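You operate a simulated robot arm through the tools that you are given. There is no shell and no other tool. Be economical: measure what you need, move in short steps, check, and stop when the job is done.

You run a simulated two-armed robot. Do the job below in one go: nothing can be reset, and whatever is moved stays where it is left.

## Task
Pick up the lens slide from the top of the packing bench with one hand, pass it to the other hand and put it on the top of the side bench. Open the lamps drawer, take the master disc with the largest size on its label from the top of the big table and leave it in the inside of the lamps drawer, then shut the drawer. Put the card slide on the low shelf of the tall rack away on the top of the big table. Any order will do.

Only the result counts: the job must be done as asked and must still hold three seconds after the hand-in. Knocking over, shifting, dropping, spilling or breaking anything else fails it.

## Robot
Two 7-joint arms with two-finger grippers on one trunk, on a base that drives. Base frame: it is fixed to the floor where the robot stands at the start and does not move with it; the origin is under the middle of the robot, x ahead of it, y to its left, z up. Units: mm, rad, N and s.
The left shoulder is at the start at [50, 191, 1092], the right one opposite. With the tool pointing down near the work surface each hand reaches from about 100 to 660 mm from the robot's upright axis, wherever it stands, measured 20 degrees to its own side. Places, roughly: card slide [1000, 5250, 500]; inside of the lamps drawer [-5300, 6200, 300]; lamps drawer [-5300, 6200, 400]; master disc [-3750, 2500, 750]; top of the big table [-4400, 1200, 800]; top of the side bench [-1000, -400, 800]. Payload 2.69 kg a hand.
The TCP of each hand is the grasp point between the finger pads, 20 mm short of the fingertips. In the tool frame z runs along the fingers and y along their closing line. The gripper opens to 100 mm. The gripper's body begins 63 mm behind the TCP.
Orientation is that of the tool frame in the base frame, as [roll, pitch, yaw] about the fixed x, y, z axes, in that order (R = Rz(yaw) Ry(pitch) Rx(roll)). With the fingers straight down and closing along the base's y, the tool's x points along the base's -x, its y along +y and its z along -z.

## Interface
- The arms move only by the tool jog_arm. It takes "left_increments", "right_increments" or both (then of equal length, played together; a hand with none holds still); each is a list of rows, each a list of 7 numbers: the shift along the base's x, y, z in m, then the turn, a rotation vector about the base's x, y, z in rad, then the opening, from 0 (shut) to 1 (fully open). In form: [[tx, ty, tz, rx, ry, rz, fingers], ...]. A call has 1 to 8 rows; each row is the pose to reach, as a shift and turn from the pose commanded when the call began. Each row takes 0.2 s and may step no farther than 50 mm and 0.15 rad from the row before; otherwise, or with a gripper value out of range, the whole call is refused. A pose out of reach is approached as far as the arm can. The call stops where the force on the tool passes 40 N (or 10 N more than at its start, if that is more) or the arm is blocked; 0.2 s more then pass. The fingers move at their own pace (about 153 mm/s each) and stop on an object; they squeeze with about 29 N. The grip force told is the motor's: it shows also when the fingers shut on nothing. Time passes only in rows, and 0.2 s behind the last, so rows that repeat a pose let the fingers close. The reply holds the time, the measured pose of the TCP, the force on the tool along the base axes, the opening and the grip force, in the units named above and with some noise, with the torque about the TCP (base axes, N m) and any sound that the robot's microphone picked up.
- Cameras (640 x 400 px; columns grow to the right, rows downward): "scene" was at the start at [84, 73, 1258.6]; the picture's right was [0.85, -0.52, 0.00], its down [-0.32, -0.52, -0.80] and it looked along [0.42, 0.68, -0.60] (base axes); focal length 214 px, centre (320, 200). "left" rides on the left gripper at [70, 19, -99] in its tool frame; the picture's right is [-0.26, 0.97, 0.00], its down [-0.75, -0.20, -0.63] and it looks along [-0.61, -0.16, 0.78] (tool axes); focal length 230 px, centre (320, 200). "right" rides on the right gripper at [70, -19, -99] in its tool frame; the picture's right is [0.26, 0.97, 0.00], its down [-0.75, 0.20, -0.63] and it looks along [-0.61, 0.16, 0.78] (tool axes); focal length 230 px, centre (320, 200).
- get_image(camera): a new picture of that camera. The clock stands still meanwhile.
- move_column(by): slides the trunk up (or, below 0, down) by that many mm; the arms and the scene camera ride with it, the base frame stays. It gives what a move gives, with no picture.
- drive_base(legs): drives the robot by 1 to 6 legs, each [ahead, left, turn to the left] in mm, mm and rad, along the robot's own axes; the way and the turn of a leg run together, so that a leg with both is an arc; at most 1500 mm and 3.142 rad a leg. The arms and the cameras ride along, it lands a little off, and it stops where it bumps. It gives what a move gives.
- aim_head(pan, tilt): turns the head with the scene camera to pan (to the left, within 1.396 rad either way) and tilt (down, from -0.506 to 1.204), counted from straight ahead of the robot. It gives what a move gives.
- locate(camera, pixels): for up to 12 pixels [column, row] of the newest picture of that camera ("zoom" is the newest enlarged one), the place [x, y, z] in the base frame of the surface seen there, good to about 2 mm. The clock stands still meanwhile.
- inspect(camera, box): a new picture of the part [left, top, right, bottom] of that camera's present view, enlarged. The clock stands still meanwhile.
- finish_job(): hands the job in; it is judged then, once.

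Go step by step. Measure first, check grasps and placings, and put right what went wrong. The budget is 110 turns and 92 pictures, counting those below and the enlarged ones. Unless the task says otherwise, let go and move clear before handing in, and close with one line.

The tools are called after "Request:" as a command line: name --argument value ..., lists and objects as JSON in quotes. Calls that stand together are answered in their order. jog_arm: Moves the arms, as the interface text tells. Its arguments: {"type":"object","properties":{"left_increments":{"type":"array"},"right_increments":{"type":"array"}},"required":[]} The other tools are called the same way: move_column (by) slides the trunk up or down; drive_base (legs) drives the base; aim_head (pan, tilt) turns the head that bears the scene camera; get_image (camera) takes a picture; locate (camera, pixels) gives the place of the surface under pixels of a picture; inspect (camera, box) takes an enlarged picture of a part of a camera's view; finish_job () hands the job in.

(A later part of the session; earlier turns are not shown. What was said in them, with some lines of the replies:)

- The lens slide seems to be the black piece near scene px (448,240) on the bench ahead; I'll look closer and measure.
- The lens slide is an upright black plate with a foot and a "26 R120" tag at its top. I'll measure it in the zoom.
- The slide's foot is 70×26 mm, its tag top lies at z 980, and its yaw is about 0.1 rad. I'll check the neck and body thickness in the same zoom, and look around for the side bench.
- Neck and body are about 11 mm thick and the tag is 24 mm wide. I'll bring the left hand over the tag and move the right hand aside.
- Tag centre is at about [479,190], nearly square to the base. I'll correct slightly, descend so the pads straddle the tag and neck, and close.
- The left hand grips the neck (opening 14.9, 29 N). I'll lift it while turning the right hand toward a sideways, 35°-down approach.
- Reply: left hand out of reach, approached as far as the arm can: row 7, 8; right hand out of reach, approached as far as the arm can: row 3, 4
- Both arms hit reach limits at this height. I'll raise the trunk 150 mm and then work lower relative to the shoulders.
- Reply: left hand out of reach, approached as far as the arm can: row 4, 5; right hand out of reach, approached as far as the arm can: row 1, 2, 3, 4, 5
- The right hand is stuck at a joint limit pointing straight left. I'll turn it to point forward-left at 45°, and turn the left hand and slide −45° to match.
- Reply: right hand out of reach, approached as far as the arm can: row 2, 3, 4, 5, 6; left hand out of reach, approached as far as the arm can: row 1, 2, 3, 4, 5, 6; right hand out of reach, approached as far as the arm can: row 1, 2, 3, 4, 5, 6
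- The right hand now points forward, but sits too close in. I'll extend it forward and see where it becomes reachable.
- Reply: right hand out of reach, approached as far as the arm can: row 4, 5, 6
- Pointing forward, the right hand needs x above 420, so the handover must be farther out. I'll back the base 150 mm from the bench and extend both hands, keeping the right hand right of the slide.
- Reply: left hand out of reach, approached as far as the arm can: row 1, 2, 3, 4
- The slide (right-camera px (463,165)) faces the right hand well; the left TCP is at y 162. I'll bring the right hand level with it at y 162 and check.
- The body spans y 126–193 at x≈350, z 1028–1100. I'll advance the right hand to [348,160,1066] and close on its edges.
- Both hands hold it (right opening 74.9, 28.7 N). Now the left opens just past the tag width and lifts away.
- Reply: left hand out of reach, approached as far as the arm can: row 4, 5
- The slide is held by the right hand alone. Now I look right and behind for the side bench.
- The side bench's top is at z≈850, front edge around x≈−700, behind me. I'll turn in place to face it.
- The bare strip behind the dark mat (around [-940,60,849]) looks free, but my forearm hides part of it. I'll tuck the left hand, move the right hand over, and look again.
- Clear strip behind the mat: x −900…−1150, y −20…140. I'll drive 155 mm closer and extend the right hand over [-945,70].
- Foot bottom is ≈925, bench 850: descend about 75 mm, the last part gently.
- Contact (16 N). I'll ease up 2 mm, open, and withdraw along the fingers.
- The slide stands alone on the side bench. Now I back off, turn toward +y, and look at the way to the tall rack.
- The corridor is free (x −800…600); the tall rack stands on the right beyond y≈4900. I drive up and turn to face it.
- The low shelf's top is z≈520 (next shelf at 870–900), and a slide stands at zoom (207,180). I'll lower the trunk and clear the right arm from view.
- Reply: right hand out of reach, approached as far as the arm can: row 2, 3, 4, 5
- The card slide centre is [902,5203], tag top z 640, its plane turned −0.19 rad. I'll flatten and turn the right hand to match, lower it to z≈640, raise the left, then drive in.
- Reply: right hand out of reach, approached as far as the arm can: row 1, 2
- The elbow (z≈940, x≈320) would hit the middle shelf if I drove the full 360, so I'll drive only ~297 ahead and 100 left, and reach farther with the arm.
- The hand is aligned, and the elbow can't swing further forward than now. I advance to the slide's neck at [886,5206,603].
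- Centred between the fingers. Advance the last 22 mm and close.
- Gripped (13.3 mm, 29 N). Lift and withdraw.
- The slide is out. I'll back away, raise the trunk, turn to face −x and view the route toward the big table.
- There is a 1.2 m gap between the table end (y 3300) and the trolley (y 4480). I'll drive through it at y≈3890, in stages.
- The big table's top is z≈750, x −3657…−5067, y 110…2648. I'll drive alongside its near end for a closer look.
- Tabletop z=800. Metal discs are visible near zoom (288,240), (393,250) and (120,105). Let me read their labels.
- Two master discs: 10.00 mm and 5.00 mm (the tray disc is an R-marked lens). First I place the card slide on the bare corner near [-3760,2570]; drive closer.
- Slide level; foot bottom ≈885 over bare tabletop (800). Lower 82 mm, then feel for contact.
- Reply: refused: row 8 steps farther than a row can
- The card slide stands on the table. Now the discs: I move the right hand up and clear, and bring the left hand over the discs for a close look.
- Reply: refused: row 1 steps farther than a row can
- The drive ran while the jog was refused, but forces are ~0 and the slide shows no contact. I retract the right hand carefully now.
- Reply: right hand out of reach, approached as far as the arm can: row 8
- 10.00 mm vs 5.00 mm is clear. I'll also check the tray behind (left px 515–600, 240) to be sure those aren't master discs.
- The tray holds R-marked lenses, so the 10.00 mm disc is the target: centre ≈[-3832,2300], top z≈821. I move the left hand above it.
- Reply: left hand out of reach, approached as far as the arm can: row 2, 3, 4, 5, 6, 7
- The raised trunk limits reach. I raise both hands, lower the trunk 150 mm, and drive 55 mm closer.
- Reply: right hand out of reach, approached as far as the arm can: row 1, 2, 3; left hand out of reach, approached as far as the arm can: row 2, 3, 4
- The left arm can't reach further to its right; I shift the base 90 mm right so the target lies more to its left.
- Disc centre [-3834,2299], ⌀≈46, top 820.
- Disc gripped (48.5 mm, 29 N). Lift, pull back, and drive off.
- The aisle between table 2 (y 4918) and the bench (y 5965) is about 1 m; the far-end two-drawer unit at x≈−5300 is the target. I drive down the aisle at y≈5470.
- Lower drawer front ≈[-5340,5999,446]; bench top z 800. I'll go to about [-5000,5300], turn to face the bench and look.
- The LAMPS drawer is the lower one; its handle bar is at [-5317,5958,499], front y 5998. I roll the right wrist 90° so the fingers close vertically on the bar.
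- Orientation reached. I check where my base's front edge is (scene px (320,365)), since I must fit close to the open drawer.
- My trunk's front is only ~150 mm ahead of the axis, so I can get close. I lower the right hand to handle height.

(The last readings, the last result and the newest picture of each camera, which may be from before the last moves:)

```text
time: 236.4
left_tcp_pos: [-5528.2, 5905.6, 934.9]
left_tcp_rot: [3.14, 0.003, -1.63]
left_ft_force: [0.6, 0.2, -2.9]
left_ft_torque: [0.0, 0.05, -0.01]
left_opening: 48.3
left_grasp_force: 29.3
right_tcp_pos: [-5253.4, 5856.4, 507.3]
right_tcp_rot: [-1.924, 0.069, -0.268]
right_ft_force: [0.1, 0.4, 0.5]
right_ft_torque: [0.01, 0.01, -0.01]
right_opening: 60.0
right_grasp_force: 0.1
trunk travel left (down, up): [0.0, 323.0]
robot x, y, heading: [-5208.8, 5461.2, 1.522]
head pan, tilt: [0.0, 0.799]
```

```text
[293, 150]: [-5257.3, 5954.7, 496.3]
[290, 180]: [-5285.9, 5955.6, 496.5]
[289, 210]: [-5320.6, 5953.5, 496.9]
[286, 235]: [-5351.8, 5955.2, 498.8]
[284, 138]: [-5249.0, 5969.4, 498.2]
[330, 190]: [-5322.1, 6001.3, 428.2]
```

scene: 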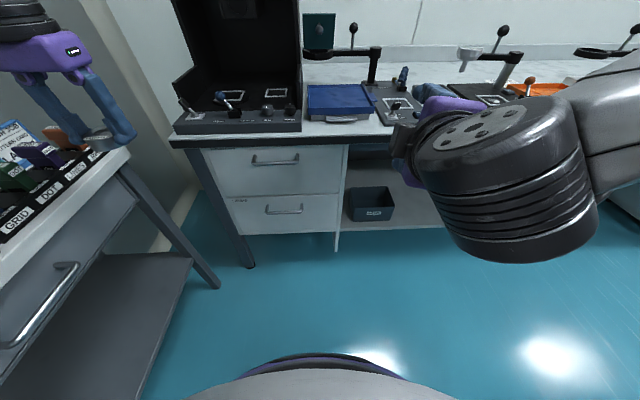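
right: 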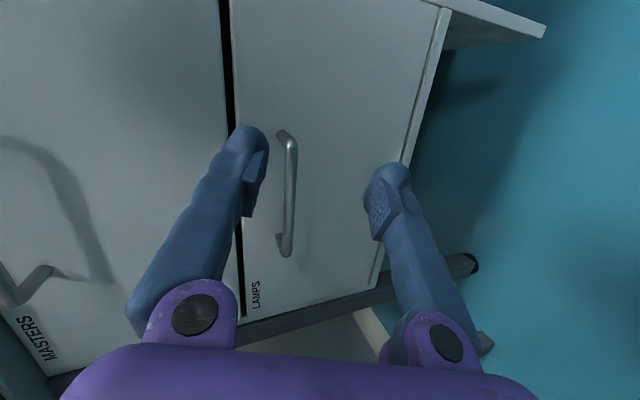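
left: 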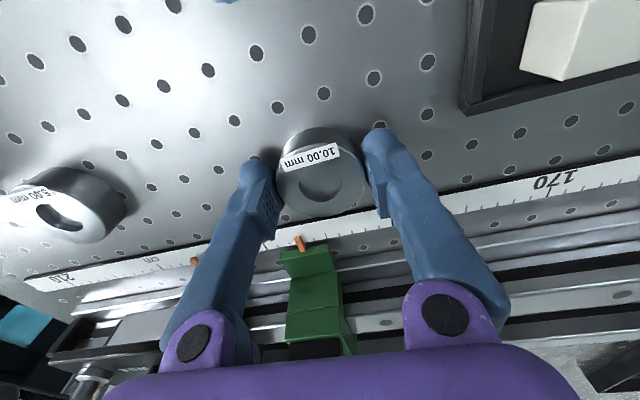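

The bar lies at y≈5958, z≈497. Advance onto it and close.

Request:
jog_arm --right_increments '[[-0.02, 0.03, -0.008, 0, 0, 0, 0.6], [-0.038, 0.06, -0.008, 0, 0, 0, 0.6], [-0.038, 0.085, -0.008, 0, 0, 0, 0.6], [-0.038, 0.1, -0.008, 0, 0, 0, 0.6], [-0.038, 0.1, -0.008, 0, 0, 0, 0.3], [-0.038, 0.1, -0.008, 0, 0, 0, 0], [-0.038, 0.1, -0.008, 0, 0, 0, 0]]'

Request:
get_image --camera "right"

```text
time: 237.9
left_tcp_pos: [-5529.0, 5904.6, 934.8]
left_tcp_rot: [3.141, 0.0, -1.629]
left_ft_force: [0.2, -0.3, -2.2]
left_ft_torque: [0.01, -0.01, 0.02]
left_opening: 48.3
left_grasp_force: 28.7
right_tcp_pos: [-5280.9, 5952.1, 495.9]
right_tcp_rot: [-1.949, 0.062, -0.262]
right_ft_force: [-3.6, 3.0, -14.9]
right_ft_torque: [-0.08, -0.51, 0.2]
right_opening: 10.7
right_grasp_force: 38.0
right hand out of reach, approached as far as the arm can: row 2, 3, 4, 5, 6, 7
trunk travel left (down, up): [0.0, 323.0]
robot x, y, heading: [-5210.0, 5461.3, 1.523]
head pan, tilt: [0.0, 0.799]
stopped in row 7 (right hand): the force on the tool passed its limit at 42 N (the readings are from after the stop); the commanded pose is now the measured one
```

```text
17 pictures are left
```

right: 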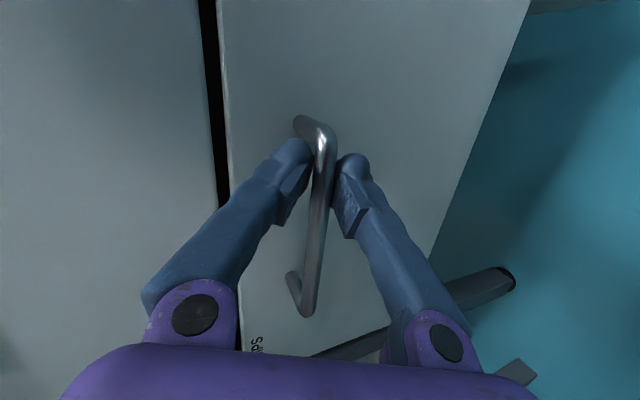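

Bar gripped (10.7 mm). I pull by backing the base straight along −y.

Request:
drive_base --legs '[[-280, -13, 0]]'

Request:
get_image --camera "scene"

```text
time: 239.9
left_tcp_pos: [-5528.6, 5633.4, 933.4]
left_tcp_rot: [-3.141, -0.001, -1.633]
left_ft_force: [-0.7, 1.0, -2.6]
left_ft_torque: [0.02, 0.05, 0.01]
left_opening: 47.8
left_grasp_force: 29.0
right_tcp_pos: [-5279.9, 5679.5, 496.4]
right_tcp_rot: [-1.949, 0.063, -0.266]
right_ft_force: [-3.3, 1.2, -30.4]
right_ft_torque: [-0.17, -0.62, 0.36]
right_opening: 10.6
right_grasp_force: 37.9
trunk travel left (down, up): [0.0, 323.0]
robot x, y, heading: [-5212.6, 5185.1, 1.514]
head pan, tilt: [0.0, 0.799]
```

```text
16 pictures are left
```

scene: 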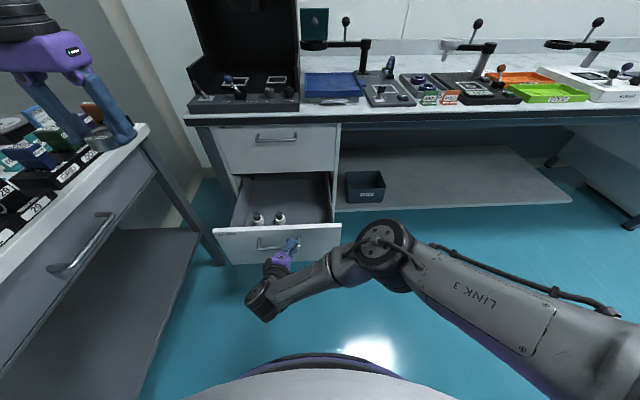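

The drawer is open with two lamps inside at px (257,217),(280,217). I measure the interior.

Request:
inspect --camera "scene" --box '[200, 160, 360, 270]'

Request:
locate --camera "zoom" --pixels '[[229, 250], [320, 250], [228, 220], [322, 215], [270, 150], [180, 180], [420, 200], [440, 150], [120, 280], [490, 262], [400, 240], [275, 258]]'

```text
3.64 times, centred on (280, 215) of scene
```

zoom: 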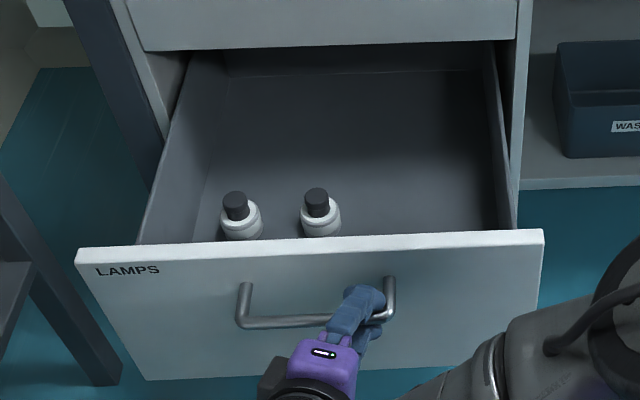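

```text
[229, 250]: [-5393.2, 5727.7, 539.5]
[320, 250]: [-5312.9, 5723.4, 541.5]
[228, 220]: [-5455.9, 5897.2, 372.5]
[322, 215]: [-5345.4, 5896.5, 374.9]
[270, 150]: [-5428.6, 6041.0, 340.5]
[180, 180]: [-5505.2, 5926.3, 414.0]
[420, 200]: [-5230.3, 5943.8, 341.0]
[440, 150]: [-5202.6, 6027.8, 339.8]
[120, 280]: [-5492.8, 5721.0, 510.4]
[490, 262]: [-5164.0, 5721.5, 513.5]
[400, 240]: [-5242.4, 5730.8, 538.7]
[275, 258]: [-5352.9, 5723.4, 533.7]
```

Interior floor z 340, front panel y 5721–5735 (top 540), lamps near [-5456,5900] and [-5345,5900]; the right half is free. I release the handle and retract the right hand.

Request:
jog_arm --right_increments '[[0, 0, 0, 0, 0, 0, 0.3], [0, 0, 0, 0, 0, 0, 0.6], [0, 0, 0, 0, 0, 0, 0.6], [0, -0.035, 0, 0, 0, 0, 0.6], [0, -0.07, 0, 0, 0, 0, 0.6], [0.03, -0.09, 0.03, 0, 0, 0, 0.6], [0.06, -0.09, 0.065, 0, 0, 0, 0.6], [0.09, -0.09, 0.1, 0, 0, 0, 0.6]]'

Request:
jog_arm --right_increments '[[0.03, 0, 0.035, 0, 0, 0, 0.6], [0.06, 0, 0.07, 0, 0, 0, 0.6], [0.09, 0, 0.105, 0, 0, 0, 0.6], [0.12, 0, 0.14, 0, 0, 0, 0.6], [0.15, 0, 0.175, 0, 0, 0, 0.6]]'

Request:
drive_base --legs '[[0, -250, 0.05], [220, 0, 0]]'

```text
time: 241.7
left_tcp_pos: [-5529.0, 5631.8, 935.4]
left_tcp_rot: [3.14, 0.002, -1.634]
left_ft_force: [0.5, 0.0, -2.4]
left_ft_torque: [0.0, -0.03, 0.0]
left_opening: 48.5
left_grasp_force: 29.0
right_tcp_pos: [-5187.2, 5586.7, 601.3]
right_tcp_rot: [-1.946, 0.062, -0.268]
right_ft_force: [-0.2, 0.4, 0.0]
right_ft_torque: [-0.01, 0.02, -0.02]
right_opening: 60.0
right_grasp_force: 0.0
trunk travel left (down, up): [0.0, 323.0]
robot x, y, heading: [-5214.2, 5187.2, 1.518]
head pan, tilt: [0.0, 0.799]
```

```text
time: 242.9
left_tcp_pos: [-5529.3, 5631.0, 934.9]
left_tcp_rot: [3.14, 0.005, -1.633]
left_ft_force: [-0.1, 0.6, -2.4]
left_ft_torque: [0.03, 0.0, -0.02]
left_opening: 48.1
left_grasp_force: 29.2
right_tcp_pos: [-5038.6, 5588.6, 771.8]
right_tcp_rot: [-1.949, 0.064, -0.267]
right_ft_force: [0.6, 0.1, 0.4]
right_ft_torque: [0.02, -0.01, -0.01]
right_opening: 60.1
right_grasp_force: 0.2
trunk travel left (down, up): [0.0, 323.0]
robot x, y, heading: [-5213.5, 5187.9, 1.522]
head pan, tilt: [0.0, 0.799]
```

```text
time: 246.9
left_tcp_pos: [-5302.2, 5820.7, 934.7]
left_tcp_rot: [3.139, 0.005, -1.579]
left_ft_force: [-1.0, 0.2, -2.5]
left_ft_torque: [0.01, -0.02, 0.04]
left_opening: 48.3
left_grasp_force: 29.0
right_tcp_pos: [-4810.0, 5804.3, 772.5]
right_tcp_rot: [-1.947, 0.063, -0.214]
right_ft_force: [1.3, 0.2, 0.7]
right_ft_torque: [0.01, -0.03, -0.05]
right_opening: 60.2
right_grasp_force: 0.0
trunk travel left (down, up): [0.0, 323.0]
robot x, y, heading: [-4963.7, 5391.5, 1.573]
head pan, tilt: [0.0, 0.799]
```

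Request:
jog_arm --left_increments '[[0.03, 0.02, 0, 0, 0, 0, 0], [0.06, 0.035, -0.02, 0, 0, 0, 0], [0.07, 0.039, -0.06, 0, 0, 0, 0], [0.07, 0.039, -0.1, 0, 0, 0, 0], [0.07, 0.039, -0.14, 0, 0, 0, 0], [0.07, 0.039, -0.18, 0, 0, 0, 0], [0.07, 0.039, -0.22, 0, 0, 0, 0], [0.07, 0.039, -0.26, 0, 0, 0, 0]]'

Request:
get_image --camera "left"

Request:
get_image --camera "scene"

```text
time: 248.7
left_tcp_pos: [-5230.4, 5855.8, 677.7]
left_tcp_rot: [-3.142, 0.003, -1.579]
left_ft_force: [-0.6, -0.1, -1.5]
left_ft_torque: [-0.02, 0.0, 0.01]
left_opening: 48.1
left_grasp_force: 29.4
right_tcp_pos: [-4809.7, 5804.0, 771.9]
right_tcp_rot: [-1.945, 0.063, -0.212]
right_ft_force: [-0.7, -0.8, 0.1]
right_ft_torque: [-0.01, -0.01, -0.03]
right_opening: 60.1
right_grasp_force: 0.0
trunk travel left (down, up): [0.0, 323.0]
robot x, y, heading: [-4962.9, 5391.8, 1.574]
head pan, tilt: [0.0, 0.799]
```

```text
14 pictures are left
```

left: 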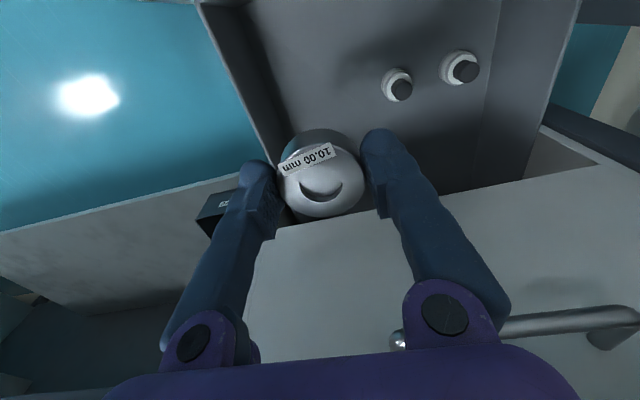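

```text
13 pictures are left
```

scene: 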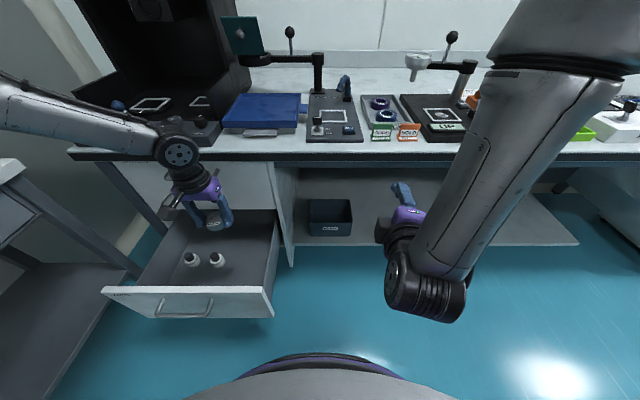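

Request:
locate --camera "left" --pixels '[[397, 85], [460, 68], [320, 80], [265, 130], [240, 100], [215, 40], [360, 20], [440, 150], [300, 235], [460, 205]]'

```text
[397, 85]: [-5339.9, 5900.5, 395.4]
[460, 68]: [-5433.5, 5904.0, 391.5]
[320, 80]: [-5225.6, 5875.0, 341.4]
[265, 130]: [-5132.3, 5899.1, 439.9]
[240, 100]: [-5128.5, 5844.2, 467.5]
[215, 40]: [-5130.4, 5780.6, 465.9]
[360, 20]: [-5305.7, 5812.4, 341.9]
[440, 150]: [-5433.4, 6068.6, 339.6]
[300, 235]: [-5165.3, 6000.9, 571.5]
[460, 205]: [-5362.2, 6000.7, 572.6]
```

All clear: walls and lamps are well away. Descend 300 mm to just above the floor.

Request:
jog_arm --left_increments '[[0, 0, -0.045, 0, 0, 0, 0], [0, 0, -0.09, 0, 0, 0, 0], [0, 0, -0.135, 0, 0, 0, 0], [0, 0, -0.18, 0, 0, 0, 0], [0, 0, -0.22, 0, 0, 0, 0], [0, 0, -0.26, 0, 0, 0, 0], [0, 0, -0.285, 0, 0, 0, 0], [0, 0, -0.305, 0, 0, 0, 0]]'

```text
time: 250.5
left_tcp_pos: [-5285.1, 5815.9, 553.1]
left_tcp_rot: [3.139, 0.004, -1.579]
left_ft_force: [0.5, 0.7, -2.8]
left_ft_torque: [0.02, 0.03, -0.02]
left_opening: 48.2
left_grasp_force: 29.3
left hand out of reach, approached as far as the arm can: row 2, 3, 4, 5, 6, 7, 8
right_tcp_pos: [-4810.1, 5803.6, 770.3]
right_tcp_rot: [-1.946, 0.062, -0.214]
right_ft_force: [-0.3, 0.3, 0.4]
right_ft_torque: [0.01, 0.0, 0.0]
right_opening: 59.9
right_grasp_force: 0.0
trunk travel left (down, up): [0.0, 323.0]
robot x, y, heading: [-4961.4, 5391.7, 1.567]
head pan, tilt: [0.0, 0.799]
```

The hand stopped at z 553 (reach limit). I test which direction frees it: down first, then closer to my own side.

Request:
jog_arm --left_increments '[[0, 0, -0.03, 0, 0, 0, 0], [0, 0, -0.06, 0, 0, 0, 0]]'

Request:
get_image --camera "scene"

```text
time: 251.1
left_tcp_pos: [-5301.0, 5796.3, 539.1]
left_tcp_rot: [3.141, 0.003, -1.58]
left_ft_force: [-0.5, 0.2, -3.2]
left_ft_torque: [0.04, -0.02, -0.01]
left_opening: 48.3
left_grasp_force: 29.3
left hand out of reach, approached as far as the arm can: row 1, 2
right_tcp_pos: [-4810.3, 5804.4, 771.0]
right_tcp_rot: [-1.947, 0.063, -0.212]
right_ft_force: [0.0, 0.5, -0.3]
right_ft_torque: [0.04, 0.01, 0.03]
right_opening: 60.1
right_grasp_force: 0.1
trunk travel left (down, up): [0.0, 323.0]
robot x, y, heading: [-4965.3, 5390.7, 1.571]
head pan, tilt: [0.0, 0.799]
```

```text
12 pictures are left
```

scene: 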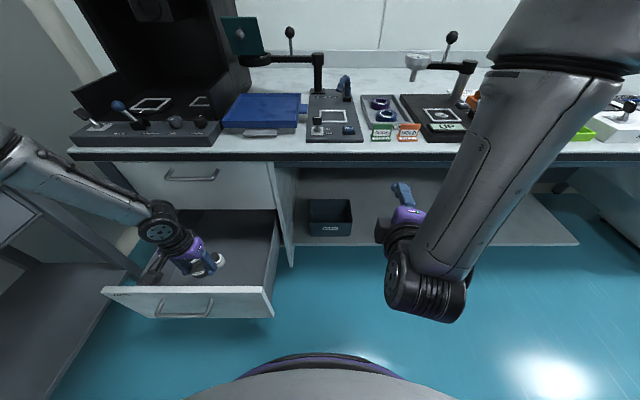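

The picture shows the left elbow out to the side, so the hand reaches low only farther to its own left. I lift, shift the base right and forward, and retry with the target ~430 mm to my left.

Request:
jog_arm --left_increments '[[0, 0, 0.04, 0, 0, 0, 0], [0, 0, 0.08, 0, 0, 0, 0], [0, 0, 0.12, 0, 0, 0, 0], [0, 0, 0.16, 0, 0, 0, 0]]'

Request:
drive_base --legs '[[0, -170, 0], [70, 0, 0]]'

Request:
jog_arm --left_increments '[[-0.03, 0, -0.03, 0, 0, 0, 0], [-0.06, 0, -0.06, 0, 0, 0, 0], [-0.09, 0, -0.09, 0, 0, 0, 0], [-0.1, 0, -0.12, 0, 0, 0, 0], [-0.1, 0, -0.16, 0, 0, 0, 0]]'

```text
time: 252.1
left_tcp_pos: [-5303.9, 5794.4, 697.5]
left_tcp_rot: [3.139, 0.003, -1.581]
left_ft_force: [-0.5, 0.0, -2.5]
left_ft_torque: [0.0, -0.02, -0.01]
left_opening: 47.9
left_grasp_force: 29.0
right_tcp_pos: [-4810.4, 5803.8, 771.7]
right_tcp_rot: [-1.946, 0.063, -0.214]
right_ft_force: [0.8, -0.6, 0.2]
right_ft_torque: [-0.02, 0.0, -0.02]
right_opening: 60.0
right_grasp_force: 0.1
trunk travel left (down, up): [0.0, 323.0]
robot x, y, heading: [-4960.1, 5392.0, 1.572]
head pan, tilt: [0.0, 0.799]
```

```text
time: 254.8
left_tcp_pos: [-5135.9, 5862.7, 697.6]
left_tcp_rot: [3.139, 0.003, -1.579]
left_ft_force: [-0.9, 0.5, -3.1]
left_ft_torque: [0.02, -0.03, -0.03]
left_opening: 48.4
left_grasp_force: 28.7
right_tcp_pos: [-4642.2, 5871.7, 770.2]
right_tcp_rot: [-1.946, 0.061, -0.212]
right_ft_force: [-0.2, 0.6, -0.2]
right_ft_torque: [0.01, -0.02, 0.01]
right_opening: 60.1
right_grasp_force: 0.2
trunk travel left (down, up): [0.0, 323.0]
robot x, y, heading: [-4796.4, 5457.6, 1.571]
head pan, tilt: [0.0, 0.799]
```

```text
time: 256.0
left_tcp_pos: [-5235.7, 5864.7, 539.1]
left_tcp_rot: [3.139, 0.003, -1.58]
left_ft_force: [0.0, 0.9, -1.7]
left_ft_torque: [0.02, 0.0, -0.02]
left_opening: 48.1
left_grasp_force: 28.6
right_tcp_pos: [-4641.3, 5869.8, 772.6]
right_tcp_rot: [-1.945, 0.064, -0.213]
right_ft_force: [0.7, 0.5, -0.1]
right_ft_torque: [0.04, 0.01, 0.01]
right_opening: 59.7
right_grasp_force: 0.0
trunk travel left (down, up): [0.0, 323.0]
robot x, y, heading: [-4792.5, 5457.7, 1.572]
head pan, tilt: [0.0, 0.799]
```

Reachable now. Continue down in stages.

Request:
jog_arm --left_increments '[[0, 0, -0.04, 0, 0, 0, 0], [0, 0, -0.075, 0, 0, 0, 0]]'

```text
time: 256.6
left_tcp_pos: [-5243.5, 5850.7, 516.9]
left_tcp_rot: [3.14, 0.003, -1.58]
left_ft_force: [0.3, -0.1, -1.8]
left_ft_torque: [0.02, -0.01, 0.01]
left_opening: 48.1
left_grasp_force: 28.9
left hand out of reach, approached as far as the arm can: row 1, 2
right_tcp_pos: [-4642.9, 5870.4, 771.9]
right_tcp_rot: [-1.945, 0.062, -0.212]
right_ft_force: [-0.3, 0.6, 0.0]
right_ft_torque: [0.01, 0.01, -0.01]
right_opening: 60.2
right_grasp_force: 0.0
trunk travel left (down, up): [0.0, 323.0]
robot x, y, heading: [-4796.5, 5457.6, 1.575]
head pan, tilt: [0.0, 0.799]
```

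Still at a limit (z≈517). Getting closer helps; I check where the left elbow and forearm were in the last picture before driving nearer to the bench.

Request:
locate --camera "scene" --pixels '[[10, 150], [40, 165], [100, 195], [155, 230], [160, 250], [75, 140], [200, 140], [310, 190], [560, 240]]'

Request:
jog_arm --right_increments '[[0.01, -0.02, 0.04, 0, 0, 0, 0.6], [0.02, -0.04, 0.08, 0, 0, 0, 0.6], [0.03, -0.05, 0.12, 0, 0, 0, 0.6], [0.03, -0.05, 0.16, 0, 0, 0, 0.6], [0.03, -0.05, 0.2, 0, 0, 0, 0.6], [0.03, -0.05, 0.24, 0, 0, 0, 0.6], [0.03, -0.05, 0.28, 0, 0, 0, 0.6]]' --left_increments '[[0, 0, 0.04, 0, 0, 0, 0], [0, 0, 0.06, 0, 0, 0, 0], [0, 0, 0.06, 0, 0, 0, 0], [0, 0, 0.06, 0, 0, 0, 0], [0, 0, 0.06, 0, 0, 0, 0], [0, 0, 0.06, 0, 0, 0, 0], [0, 0, 0.06, 0, 0, 0, 0]]'

```text
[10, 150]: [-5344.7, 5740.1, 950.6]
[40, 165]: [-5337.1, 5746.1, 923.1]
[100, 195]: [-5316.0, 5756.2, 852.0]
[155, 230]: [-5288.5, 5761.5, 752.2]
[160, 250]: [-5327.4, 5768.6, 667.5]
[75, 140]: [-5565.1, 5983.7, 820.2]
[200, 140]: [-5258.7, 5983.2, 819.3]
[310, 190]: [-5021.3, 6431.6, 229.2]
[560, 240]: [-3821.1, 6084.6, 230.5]
```

```text
time: 258.2
left_tcp_pos: [-5240.9, 5849.8, 575.8]
left_tcp_rot: [3.138, 0.003, -1.579]
left_ft_force: [0.4, 0.1, -2.3]
left_ft_torque: [-0.02, 0.0, 0.01]
left_opening: 47.7
left_grasp_force: 28.6
right_tcp_pos: [-4612.0, 5821.7, 1054.2]
right_tcp_rot: [-1.947, 0.064, -0.213]
right_ft_force: [0.8, 0.5, 0.7]
right_ft_torque: [0.0, 0.03, 0.0]
right_opening: 59.9
right_grasp_force: 0.1
right hand out of reach, approached as far as the arm can: row 1, 2, 3, 4, 5, 6
trunk travel left (down, up): [0.0, 323.0]
robot x, y, heading: [-4794.1, 5461.8, 1.568]
head pan, tilt: [0.0, 0.799]
```

The limit looks like a too-straight wrist when pointing straight down. I tilt the left tool 0.45 rad forward (keeping the camera clear of the drawer front by moving to y≈5905) and descend.

Request:
jog_arm --left_increments '[[0.003, 0.015, 0, 0.11, 0, 0, 0], [0.006, 0.03, 0, 0.22, 0, 0, 0], [0.009, 0.045, 0, 0.33, 0, 0, 0], [0.009, 0.055, 0, 0.45, 0, 0, 0], [0.009, 0.055, -0.03, 0.45, 0, 0, 0], [0.009, 0.055, -0.065, 0.45, 0, 0, 0]]'

Request:
jog_arm --left_increments '[[0, 0, -0.03, 0, 0, 0, 0], [0, 0, -0.06, 0, 0, 0, 0]]'

```text
time: 259.6
left_tcp_pos: [-5238.9, 5899.0, 528.1]
left_tcp_rot: [3.137, 0.452, -1.58]
left_ft_force: [-0.3, -1.7, -2.3]
left_ft_torque: [-0.03, -0.02, 0.01]
left_opening: 48.2
left_grasp_force: 28.8
left hand out of reach, approached as far as the arm can: row 6
right_tcp_pos: [-4612.0, 5820.8, 1053.7]
right_tcp_rot: [-1.947, 0.063, -0.212]
right_ft_force: [0.0, -0.5, 0.0]
right_ft_torque: [-0.03, 0.05, -0.01]
right_opening: 59.9
right_grasp_force: 0.1
trunk travel left (down, up): [0.0, 323.0]
robot x, y, heading: [-4794.9, 5461.3, 1.572]
head pan, tilt: [0.0, 0.799]
```

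```text
time: 260.2
left_tcp_pos: [-5245.2, 5889.8, 523.3]
left_tcp_rot: [3.138, 0.454, -1.582]
left_ft_force: [-0.3, -0.3, -2.6]
left_ft_torque: [0.01, 0.0, -0.03]
left_opening: 48.0
left_grasp_force: 28.9
left hand out of reach, approached as far as the arm can: row 1, 2
right_tcp_pos: [-4611.7, 5820.1, 1054.2]
right_tcp_rot: [-1.946, 0.065, -0.213]
right_ft_force: [0.3, 0.6, -0.3]
right_ft_torque: [0.0, 0.0, -0.01]
right_opening: 59.9
right_grasp_force: 0.1
trunk travel left (down, up): [0.0, 323.0]
robot x, y, heading: [-4794.3, 5461.7, 1.568]
head pan, tilt: [0.0, 0.799]
```

The data show that the lower the hand, the farther to its own side the arm needs the target. So I'll put the drawer to my left: lift and untilt, back off, turn right ~1.07 rad, and shift in front of the drawer.

Request:
jog_arm --left_increments '[[0, 0, 0.045, 0, 0, 0, 0], [0, 0, 0.09, -0.1, 0, 0, 0], [0, 0, 0.135, -0.2, 0, 0, 0], [0, 0, 0.18, -0.3, 0, 0, 0], [0, 0, 0.225, -0.4, 0, 0, 0], [0, 0, 0.27, -0.45, 0, 0, 0], [0, 0, 0.3, -0.45, 0, 0, 0]]'

Request:
drive_base --legs '[[-203, 0, 0], [0, 0, -1.07], [-320, 175, 0]]'

```text
time: 261.8
left_tcp_pos: [-5245.9, 5891.2, 825.2]
left_tcp_rot: [3.142, 0.002, -1.582]
left_ft_force: [0.2, 0.7, -2.8]
left_ft_torque: [0.03, -0.04, -0.02]
left_opening: 47.9
left_grasp_force: 28.7
left hand out of reach, approached as far as the arm can: row 3
right_tcp_pos: [-4612.5, 5820.5, 1055.3]
right_tcp_rot: [-1.945, 0.065, -0.214]
right_ft_force: [0.5, -0.8, -1.6]
right_ft_torque: [0.03, -0.01, 0.02]
right_opening: 60.2
right_grasp_force: 0.1
trunk travel left (down, up): [0.0, 323.0]
robot x, y, heading: [-4793.1, 5455.4, 1.567]
head pan, tilt: [0.0, 0.799]
```

```text
time: 268.1
left_tcp_pos: [-4992.9, 5858.2, 823.9]
left_tcp_rot: [3.139, 0.004, -2.651]
left_ft_force: [0.6, -0.4, -2.4]
left_ft_torque: [-0.03, 0.01, 0.01]
left_opening: 48.2
left_grasp_force: 29.2
right_tcp_pos: [-4751.9, 5268.4, 1055.3]
right_tcp_rot: [-1.947, 0.063, -1.285]
right_ft_force: [0.6, -0.7, 0.2]
right_ft_torque: [0.02, -0.01, 0.01]
right_opening: 60.2
right_grasp_force: 0.0
trunk travel left (down, up): [0.0, 323.0]
robot x, y, heading: [-5162.6, 5256.0, 0.501]
head pan, tilt: [0.0, 0.799]
```

Request:
jog_arm --left_increments '[[-0.045, 0, 0, 0, 0, 0, 0], [-0.09, 0, 0, 0, 0, 0, 0], [-0.135, 0, 0, 0, 0, 0, 0], [-0.18, -0.004, -0.02, 0, 0, 0, 0], [-0.22, -0.008, -0.045, 0, 0, 0, 0], [-0.237, -0.008, -0.09, 0, 0, 0, 0], [-0.237, -0.008, -0.135, 0, 0, 0, 0], [-0.237, -0.008, -0.18, 0, 0, 0, 0]]'

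Request:
jog_arm --left_increments '[[0, 0, -0.04, 0, 0, 0, 0], [0, 0, -0.08, 0, 0, 0, 0], [0, 0, -0.12, 0, 0, 0, 0]]'

```text
time: 269.9
left_tcp_pos: [-5227.5, 5852.2, 645.8]
left_tcp_rot: [-3.141, 0.003, -2.651]
left_ft_force: [0.6, 0.5, -2.5]
left_ft_torque: [-0.02, 0.01, -0.02]
left_opening: 48.3
left_grasp_force: 28.8
right_tcp_pos: [-4752.2, 5267.1, 1054.0]
right_tcp_rot: [-1.949, 0.062, -1.284]
right_ft_force: [0.4, -0.1, 0.1]
right_ft_torque: [0.0, 0.03, 0.0]
right_opening: 60.2
right_grasp_force: 0.0
trunk travel left (down, up): [0.0, 323.0]
robot x, y, heading: [-5161.5, 5256.8, 0.498]
head pan, tilt: [0.0, 0.799]
```

```text
time: 270.7
left_tcp_pos: [-5228.6, 5851.8, 522.2]
left_tcp_rot: [3.141, 0.004, -2.65]
left_ft_force: [-0.1, 0.2, -3.4]
left_ft_torque: [-0.04, 0.03, -0.04]
left_opening: 48.3
left_grasp_force: 29.8
right_tcp_pos: [-4752.9, 5269.3, 1055.9]
right_tcp_rot: [-1.945, 0.062, -1.285]
right_ft_force: [0.5, -0.3, -0.2]
right_ft_torque: [-0.02, 0.0, 0.04]
right_opening: 59.8
right_grasp_force: 0.0
trunk travel left (down, up): [0.0, 323.0]
robot x, y, heading: [-5158.0, 5259.9, 0.499]
head pan, tilt: [0.0, 0.799]
```

That worked (z 522, no limit). Continue down.

Request:
jog_arm --left_increments '[[0, 0, -0.04, 0, 0, 0, 0], [0, 0, -0.08, 0, 0, 0, 0]]'

Request:
get_image --camera "left"

```text
time: 271.3
left_tcp_pos: [-5229.3, 5852.0, 442.1]
left_tcp_rot: [3.139, 0.004, -2.651]
left_ft_force: [0.5, 0.6, -3.0]
left_ft_torque: [0.01, 0.02, -0.03]
left_opening: 48.2
left_grasp_force: 28.6
right_tcp_pos: [-4752.0, 5268.7, 1055.2]
right_tcp_rot: [-1.946, 0.062, -1.284]
right_ft_force: [0.3, -1.2, -1.1]
right_ft_torque: [0.01, 0.0, 0.02]
right_opening: 60.0
right_grasp_force: 0.0
trunk travel left (down, up): [0.0, 323.0]
robot x, y, heading: [-5160.0, 5253.3, 0.501]
head pan, tilt: [0.0, 0.799]
```

```text
11 pictures are left
```

left: 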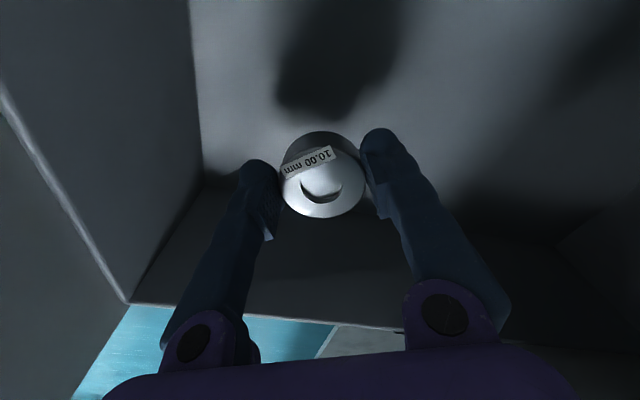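

Request:
jog_arm --left_increments '[[0, 0, -0.035, 0, 0, 0, 0], [0, 0, -0.06, 0, 0, 0, 0], [0, 0, -0.07, 0, 0, 0, 0]]'

Request:
jog_arm --left_increments '[[0, 0, -0.002, 0, 0, 0, 0], [0, 0, -0.004, 0, 0, 0, 0]]'

```text
time: 272.1
left_tcp_pos: [-5230.3, 5850.2, 373.4]
left_tcp_rot: [3.14, 0.005, -2.654]
left_ft_force: [-0.3, -0.1, -2.0]
left_ft_torque: [-0.01, 0.0, -0.02]
left_opening: 48.2
left_grasp_force: 29.0
right_tcp_pos: [-4751.5, 5267.8, 1055.3]
right_tcp_rot: [-1.945, 0.063, -1.284]
right_ft_force: [0.2, -0.9, 0.2]
right_ft_torque: [-0.01, 0.0, -0.02]
right_opening: 60.1
right_grasp_force: 0.0
trunk travel left (down, up): [0.0, 323.0]
robot x, y, heading: [-5157.6, 5255.3, 0.496]
head pan, tilt: [0.0, 0.799]
```

```text
time: 272.7
left_tcp_pos: [-5230.6, 5850.0, 370.1]
left_tcp_rot: [3.139, 0.003, -2.652]
left_ft_force: [0.0, 0.9, -2.3]
left_ft_torque: [-0.03, 0.01, 0.0]
left_opening: 48.2
left_grasp_force: 28.8
right_tcp_pos: [-4753.3, 5268.0, 1054.5]
right_tcp_rot: [-1.947, 0.064, -1.284]
right_ft_force: [-0.5, 0.3, -0.5]
right_ft_torque: [0.0, 0.01, 0.01]
right_opening: 60.2
right_grasp_force: 0.1
trunk travel left (down, up): [0.0, 323.0]
robot x, y, heading: [-5157.4, 5258.1, 0.5]
head pan, tilt: [0.0, 0.799]
```

Request:
jog_arm --left_increments '[[0, 0, -0.001, 0, 0, 0, 0], [0, 0, -0.002, 0, 0, 0, 0], [0, 0, -0.003, 0, 0, 0, 0], [0, 0, -0.004, 0, 0, 0, 0]]'

```text
time: 273.7
left_tcp_pos: [-5229.2, 5852.4, 367.3]
left_tcp_rot: [3.138, 0.005, -2.651]
left_ft_force: [-1.1, 0.0, 9.1]
left_ft_torque: [-0.25, -0.07, 0.01]
left_opening: 48.0
left_grasp_force: 29.0
right_tcp_pos: [-4753.3, 5267.4, 1055.9]
right_tcp_rot: [-1.947, 0.066, -1.285]
right_ft_force: [-1.2, 0.9, 0.2]
right_ft_torque: [-0.02, 0.01, -0.01]
right_opening: 60.0
right_grasp_force: 0.1
trunk travel left (down, up): [0.0, 323.0]
robot x, y, heading: [-5160.1, 5260.1, 0.503]
head pan, tilt: [0.0, 0.799]
```

Floor contact (9 N). Open and lift straight out.

Request:
jog_arm --left_increments '[[0, 0, 0.001, 0, 0, 0, 0.55], [0, 0, 0.001, 0, 0, 0, 0.75], [0, 0, 0.001, 0, 0, 0, 0.75], [0, 0, 0.04, 0, 0, 0, 0.75], [0, 0, 0.085, 0, 0, 0, 0.75], [0, 0, 0.13, 0, 0, 0, 0.75], [0, 0, 0.175, 0, 0, 0, 0.75], [0, 0, 0.22, 0, 0, 0, 0.75]]'

Request:
jog_arm --left_increments '[[0, 0, 0.045, 0, 0, 0, 0.75], [0, 0, 0.09, 0, 0, 0, 0.75], [0, 0, 0.135, 0, 0, 0, 0.75], [0, 0, 0.18, 0, 0, 0, 0.75], [0, 0, 0.22, 0, 0, 0, 0.75]]'

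Request:
get_image --camera "left"

```text
time: 275.5
left_tcp_pos: [-5231.6, 5847.9, 586.0]
left_tcp_rot: [3.14, 0.003, -2.651]
left_ft_force: [0.3, -0.2, -0.3]
left_ft_torque: [0.0, -0.02, 0.03]
left_opening: 74.9
left_grasp_force: 0.0
right_tcp_pos: [-4752.7, 5267.7, 1053.8]
right_tcp_rot: [-1.944, 0.063, -1.284]
right_ft_force: [-0.3, -0.5, -0.3]
right_ft_torque: [-0.02, 0.0, -0.02]
right_opening: 59.9
right_grasp_force: 0.1
trunk travel left (down, up): [0.0, 323.0]
robot x, y, heading: [-5155.2, 5261.2, 0.5]
head pan, tilt: [0.0, 0.799]
```

```text
time: 276.7
left_tcp_pos: [-5232.9, 5849.3, 811.4]
left_tcp_rot: [3.141, 0.004, -2.654]
left_ft_force: [-0.4, -0.7, 0.0]
left_ft_torque: [0.0, -0.02, -0.01]
left_opening: 75.0
left_grasp_force: 0.0
right_tcp_pos: [-4752.5, 5267.6, 1055.7]
right_tcp_rot: [-1.945, 0.064, -1.285]
right_ft_force: [0.7, 0.8, -1.2]
right_ft_torque: [0.0, 0.01, -0.01]
right_opening: 59.8
right_grasp_force: 0.1
trunk travel left (down, up): [0.0, 323.0]
robot x, y, heading: [-5154.6, 5255.8, 0.501]
head pan, tilt: [0.0, 0.799]
```

```text
10 pictures are left
```

left: 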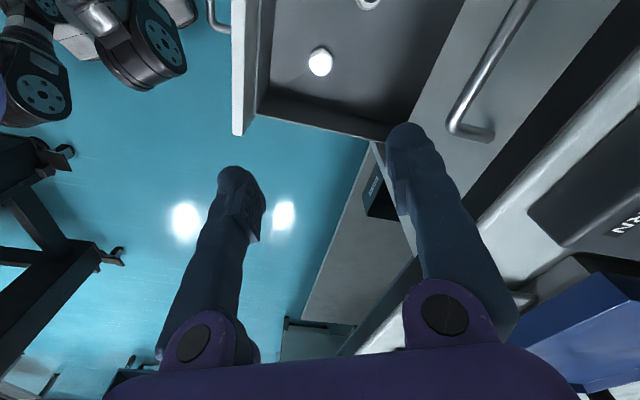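

The disc lies in the lamps drawer (px (320,62)). Now I raise the left hand clear, return to face the drawer, and lower the right hand to the handle again.

Request:
jog_arm --left_increments '[[0, -0.02, 0.04, 0, 0, 0, 0.75], [0, -0.04, 0.08, 0, 0, 0, 0.75], [0, -0.06, 0.12, 0, 0, 0, 0.75], [0, -0.08, 0.16, 0, 0, 0, 0.75], [0, -0.1, 0.2, 0, 0, 0, 0.75], [0, -0.12, 0.24, 0, 0, 0, 0.75], [0, -0.14, 0.28, 0, 0, 0, 0.75]]'

Request:
drive_base --legs '[[-84, -35, 0], [0, 0, 1.02]]'

Request:
jog_arm --right_increments '[[-0.02, 0, -0.045, 0, 0, 0, 0.6], [-0.04, 0, -0.09, 0, 0, 0, 0.6], [-0.06, 0, -0.135, 0, 0, 0, 0.6], [-0.08, 0, -0.18, 0, 0, 0, 0.6], [-0.1, 0, -0.225, 0, 0, 0, 0.6], [-0.12, 0, -0.27, 0, 0, 0, 0.6], [-0.14, 0, -0.315, 0, 0, 0, 0.6], [-0.16, 0, -0.36, 0, 0, 0, 0.6]]'

```text
time: 278.3
left_tcp_pos: [-5223.8, 5708.7, 1090.3]
left_tcp_rot: [3.14, 0.002, -2.654]
left_ft_force: [0.5, 0.1, -0.7]
left_ft_torque: [0.03, 0.0, 0.03]
left_opening: 75.1
left_grasp_force: 0.1
right_tcp_pos: [-4752.6, 5266.7, 1055.0]
right_tcp_rot: [-1.947, 0.063, -1.284]
right_ft_force: [1.1, -0.9, 0.1]
right_ft_torque: [0.01, 0.0, 0.03]
right_opening: 60.2
right_grasp_force: 0.0
trunk travel left (down, up): [0.0, 323.0]
robot x, y, heading: [-5160.1, 5254.9, 0.499]
head pan, tilt: [0.0, 0.799]
```

```text
time: 282.0
left_tcp_pos: [-5635.1, 5369.6, 1089.3]
left_tcp_rot: [3.141, 0.005, -1.634]
left_ft_force: [0.1, -0.2, 0.3]
left_ft_torque: [0.02, 0.02, 0.0]
left_opening: 75.0
left_grasp_force: 0.1
right_tcp_pos: [-5011.1, 5537.8, 1054.2]
right_tcp_rot: [-1.947, 0.066, -0.268]
right_ft_force: [-0.1, 1.0, 0.3]
right_ft_torque: [-0.05, 0.0, 0.01]
right_opening: 60.0
right_grasp_force: 0.0
trunk travel left (down, up): [0.0, 323.0]
robot x, y, heading: [-5213.7, 5190.9, 1.512]
head pan, tilt: [0.0, 0.799]
```

```text
time: 284.0
left_tcp_pos: [-5635.0, 5370.3, 1089.0]
left_tcp_rot: [3.139, 0.005, -1.635]
left_ft_force: [0.3, -0.1, -0.3]
left_ft_torque: [-0.01, 0.02, -0.02]
left_opening: 75.1
left_grasp_force: 0.0
right_tcp_pos: [-5148.5, 5571.2, 715.4]
right_tcp_rot: [-1.917, 0.115, -0.367]
right_ft_force: [0.3, -0.8, 0.0]
right_ft_torque: [0.0, 0.02, 0.03]
right_opening: 60.1
right_grasp_force: 0.0
right hand out of reach, approached as far as the arm can: row 1, 2, 3, 4
trunk travel left (down, up): [0.0, 323.0]
robot x, y, heading: [-5213.8, 5186.2, 1.515]
head pan, tilt: [0.0, 0.799]
stopped in row 8 (right hand): the arm was blocked; the commanded pose is now the measured one
```

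Request:
jog_arm --right_increments '[[-0.02, 0.005, -0.035, 0, 0, 0, 0.6], [-0.04, 0.01, -0.07, 0, 0, 0, 0.6], [-0.06, 0.01, -0.105, 0, 0, 0, 0.6], [-0.08, 0.01, -0.14, 0, 0, 0, 0.6], [-0.1, 0.01, -0.175, 0, 0, 0, 0.6], [-0.12, 0.01, -0.21, 0, 0, 0, 0.6]]'

Request:
get_image --camera "right"

```text
time: 285.4
left_tcp_pos: [-5635.0, 5369.2, 1089.1]
left_tcp_rot: [3.141, 0.003, -1.635]
left_ft_force: [-0.7, 0.2, -0.2]
left_ft_torque: [0.0, -0.02, 0.01]
left_opening: 75.1
left_grasp_force: 0.2
right_tcp_pos: [-5268.2, 5582.4, 505.5]
right_tcp_rot: [-1.919, 0.11, -0.366]
right_ft_force: [0.1, 0.0, 0.8]
right_ft_torque: [0.01, 0.01, 0.01]
right_opening: 59.9
right_grasp_force: 0.1
trunk travel left (down, up): [0.0, 323.0]
robot x, y, heading: [-5214.0, 5185.5, 1.512]
head pan, tilt: [0.0, 0.799]
```

```text
9 pictures are left
```

right: 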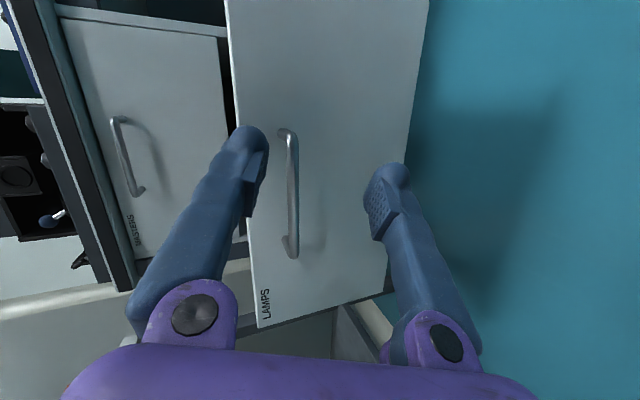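

Request:
locate --camera "right" --pixels '[[292, 160], [293, 200], [292, 235], [340, 200]]'

Request:
jog_arm --right_increments '[[-0.03, 0, -0.008, 0, 0, 0, 0.6]]'

Request:
drive_base --legs '[[92, 0, 0]]'

```text
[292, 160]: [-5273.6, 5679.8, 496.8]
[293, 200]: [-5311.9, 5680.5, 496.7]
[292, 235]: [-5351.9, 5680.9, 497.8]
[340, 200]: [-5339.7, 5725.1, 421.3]
```

```text
time: 285.8
left_tcp_pos: [-5634.3, 5369.1, 1088.7]
left_tcp_rot: [3.141, 0.004, -1.636]
left_ft_force: [-0.1, 0.3, 0.2]
left_ft_torque: [0.03, -0.01, -0.01]
left_opening: 74.9
left_grasp_force: 0.1
right_tcp_pos: [-5270.4, 5582.1, 507.1]
right_tcp_rot: [-1.92, 0.112, -0.364]
right_ft_force: [-0.3, -0.7, 0.0]
right_ft_torque: [-0.01, 0.0, 0.0]
right_opening: 59.7
right_grasp_force: 0.0
right hand out of reach, approached as far as the arm can: row 1
trunk travel left (down, up): [0.0, 323.0]
robot x, y, heading: [-5214.6, 5188.0, 1.514]
head pan, tilt: [0.0, 0.799]
```

```text
time: 286.9
left_tcp_pos: [-5629.0, 5463.1, 1088.9]
left_tcp_rot: [3.141, 0.003, -1.638]
left_ft_force: [0.1, 0.5, 0.5]
left_ft_torque: [0.01, -0.01, 0.02]
left_opening: 74.7
left_grasp_force: 0.2
right_tcp_pos: [-5264.1, 5676.2, 508.0]
right_tcp_rot: [-1.921, 0.114, -0.368]
right_ft_force: [0.2, -0.8, 0.1]
right_ft_torque: [-0.02, -0.01, -0.02]
right_opening: 60.1
right_grasp_force: 0.1
trunk travel left (down, up): [0.0, 323.0]
robot x, y, heading: [-5211.2, 5280.8, 1.514]
head pan, tilt: [0.0, 0.799]
```

Request:
drive_base --legs '[[5, 28, 0]]'

Request:
jog_arm --right_increments '[[0, 0, -0.009, 0, 0, 0, 0.6], [0, 0, -0.009, 0, 0, 0, 0.3], [0, 0, -0.009, 0, 0, 0, 0], [0, 0, -0.009, 0, 0, 0, 0]]'

Request:
get_image --camera "right"

```text
time: 287.8
left_tcp_pos: [-5658.5, 5469.4, 1088.0]
left_tcp_rot: [3.14, 0.005, -1.638]
left_ft_force: [-0.4, -0.2, 0.9]
left_ft_torque: [-0.01, -0.02, -0.02]
left_opening: 75.1
left_grasp_force: 0.0
right_tcp_pos: [-5292.5, 5682.2, 506.9]
right_tcp_rot: [-1.919, 0.115, -0.367]
right_ft_force: [0.5, -0.3, -0.1]
right_ft_torque: [-0.05, -0.01, -0.01]
right_opening: 60.0
right_grasp_force: 0.0
trunk travel left (down, up): [0.0, 323.0]
robot x, y, heading: [-5237.0, 5287.6, 1.513]
head pan, tilt: [0.0, 0.799]
```

```text
time: 288.8
left_tcp_pos: [-5657.7, 5470.2, 1088.8]
left_tcp_rot: [-3.141, 0.003, -1.636]
left_ft_force: [-0.6, -0.4, -0.1]
left_ft_torque: [-0.03, -0.02, -0.03]
left_opening: 75.1
left_grasp_force: 0.0
right_tcp_pos: [-5290.1, 5680.0, 497.3]
right_tcp_rot: [-1.929, 0.11, -0.365]
right_ft_force: [-3.8, -1.6, -24.2]
right_ft_torque: [-0.16, -0.92, 0.58]
right_opening: 12.5
right_grasp_force: 39.2
right hand out of reach, approached as far as the arm can: row 1
trunk travel left (down, up): [0.0, 323.0]
robot x, y, heading: [-5239.6, 5286.7, 1.513]
head pan, tilt: [0.0, 0.799]
```

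```text
8 pictures are left
```

right: 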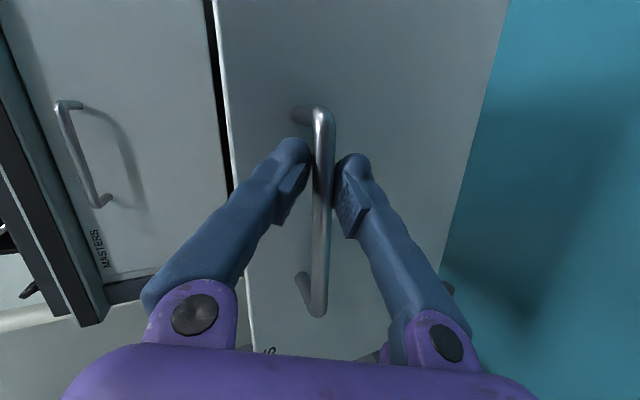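

Gripped again. Drive forward along +y to push the drawer shut.

Request:
drive_base --legs '[[276, 16, 0]]'

Request:
get_image --camera "right"

Request:
locate --camera "right" --pixels '[[320, 200], [400, 120], [250, 200], [150, 150], [260, 100]]'

```text
time: 290.9
left_tcp_pos: [-5658.4, 5751.3, 1088.5]
left_tcp_rot: [3.141, 0.004, -1.635]
left_ft_force: [-0.1, 1.1, -0.4]
left_ft_torque: [0.01, 0.0, 0.04]
left_opening: 74.8
left_grasp_force: 0.0
right_tcp_pos: [-5291.2, 5959.6, 495.1]
right_tcp_rot: [-1.942, 0.103, -0.364]
right_ft_force: [-4.1, 2.7, -5.5]
right_ft_torque: [0.05, -1.08, 0.41]
right_opening: 9.7
right_grasp_force: 36.8
trunk travel left (down, up): [0.0, 323.0]
robot x, y, heading: [-5236.2, 5568.2, 1.511]
head pan, tilt: [0.0, 0.799]
stopped in leg 1: the force on the tool passed its limit at 53 N (the readings are from after the stop); the commanded pose is now the measured one
```

```text
7 pictures are left
```

right: 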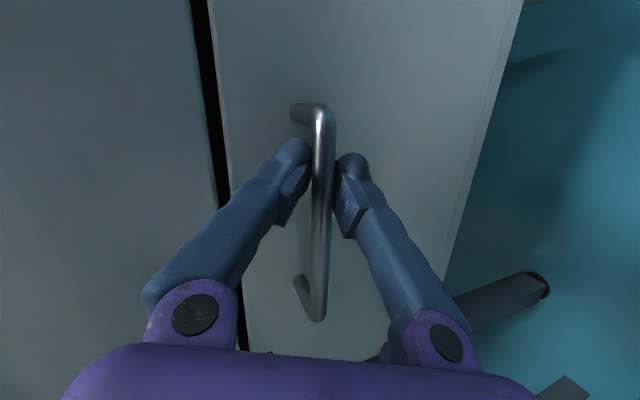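

```text
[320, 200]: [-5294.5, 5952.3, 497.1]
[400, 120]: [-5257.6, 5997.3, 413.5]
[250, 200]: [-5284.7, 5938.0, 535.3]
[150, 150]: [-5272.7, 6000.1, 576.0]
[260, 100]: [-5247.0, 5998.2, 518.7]
```

The drawer front is back at y≈5998: shut. Release and retreat.

Request:
jog_arm --right_increments '[[0, 0, 0, 0, 0, 0, 0.2], [0, 0, 0, 0, 0, 0, 0.6], [0, 0, 0, 0, 0, 0, 0.6], [0, -0.02, 0, 0, 0, 0, 0.6], [0, -0.04, 0, 0, 0, 0, 0.6]]'

Request:
drive_base --legs '[[-330, 0, 0]]'

Request:
aim_head --pan 0.0 --tilt 0.7

Request:
get_image --camera "scene"

```text
time: 292.3
left_tcp_pos: [-5656.5, 5749.4, 1089.2]
left_tcp_rot: [3.14, 0.003, -1.636]
left_ft_force: [0.7, 0.1, -0.8]
left_ft_torque: [0.01, 0.03, 0.02]
left_opening: 75.0
left_grasp_force: 0.1
right_tcp_pos: [-5277.6, 5945.2, 506.8]
right_tcp_rot: [-1.895, 0.119, -0.408]
right_ft_force: [0.8, -0.4, 0.7]
right_ft_torque: [0.03, 0.0, 0.0]
right_opening: 60.1
right_grasp_force: 0.0
right hand out of reach, approached as far as the arm can: row 5
trunk travel left (down, up): [0.0, 323.0]
robot x, y, heading: [-5238.7, 5566.1, 1.514]
head pan, tilt: [0.0, 0.799]
stopped in row 5 (right hand): the arm was blocked; the commanded pose is now the measured one
```

```text
time: 294.4
left_tcp_pos: [-5674.3, 5428.6, 1087.7]
left_tcp_rot: [-3.142, 0.003, -1.636]
left_ft_force: [0.1, -0.3, 0.1]
left_ft_torque: [-0.02, 0.02, -0.03]
left_opening: 75.1
left_grasp_force: 0.0
right_tcp_pos: [-5295.0, 5622.4, 506.3]
right_tcp_rot: [-1.895, 0.117, -0.409]
right_ft_force: [0.2, 0.0, -0.1]
right_ft_torque: [0.01, 0.0, 0.0]
right_opening: 60.0
right_grasp_force: 0.0
trunk travel left (down, up): [0.0, 323.0]
robot x, y, heading: [-5252.9, 5249.8, 1.515]
head pan, tilt: [0.0, 0.799]
```

```text
time: 295.1
left_tcp_pos: [-5675.6, 5429.2, 1087.7]
left_tcp_rot: [3.141, 0.003, -1.637]
left_ft_force: [-1.1, -0.4, 0.0]
left_ft_torque: [0.0, 0.03, 0.02]
left_opening: 75.1
left_grasp_force: 0.2
right_tcp_pos: [-5295.2, 5622.9, 505.7]
right_tcp_rot: [-1.896, 0.116, -0.411]
right_ft_force: [-0.4, 0.6, -1.0]
right_ft_torque: [0.0, -0.01, 0.0]
right_opening: 60.0
right_grasp_force: 0.1
trunk travel left (down, up): [0.0, 323.0]
robot x, y, heading: [-5257.2, 5246.0, 1.51]
head pan, tilt: [0.0, 0.7]
```

```text
6 pictures are left
```

scene: 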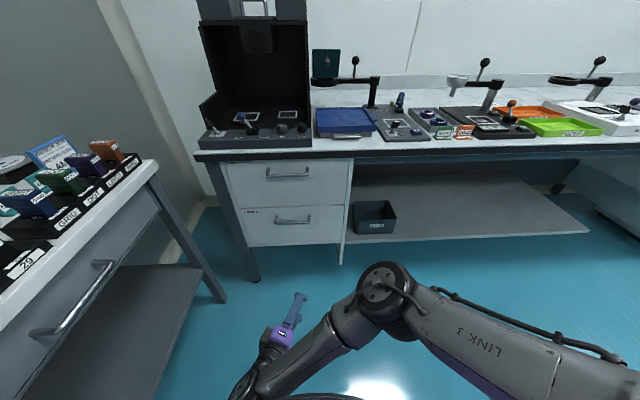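

Request:
locate --camera "scene" --pixels '[[290, 236], [260, 235], [325, 232], [290, 195], [325, 195]]'

```text
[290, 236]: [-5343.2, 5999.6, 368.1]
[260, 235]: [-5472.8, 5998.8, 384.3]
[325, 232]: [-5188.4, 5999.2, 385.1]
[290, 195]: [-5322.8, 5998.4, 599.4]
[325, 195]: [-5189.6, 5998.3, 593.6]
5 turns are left
```

The lamps drawer front (y≈5999) is level with the drawer above it, so it is shut, and both hands are clear. All three parts are done, so I'm handing in.

Request:
finish_job

```text
The job is handed in.
```

The job is handed in: the lens slide was passed from left hand to right and stands on the side bench, the 10.00 mm master disc is in the shut lamps drawer, and the card slide stands on the big table.
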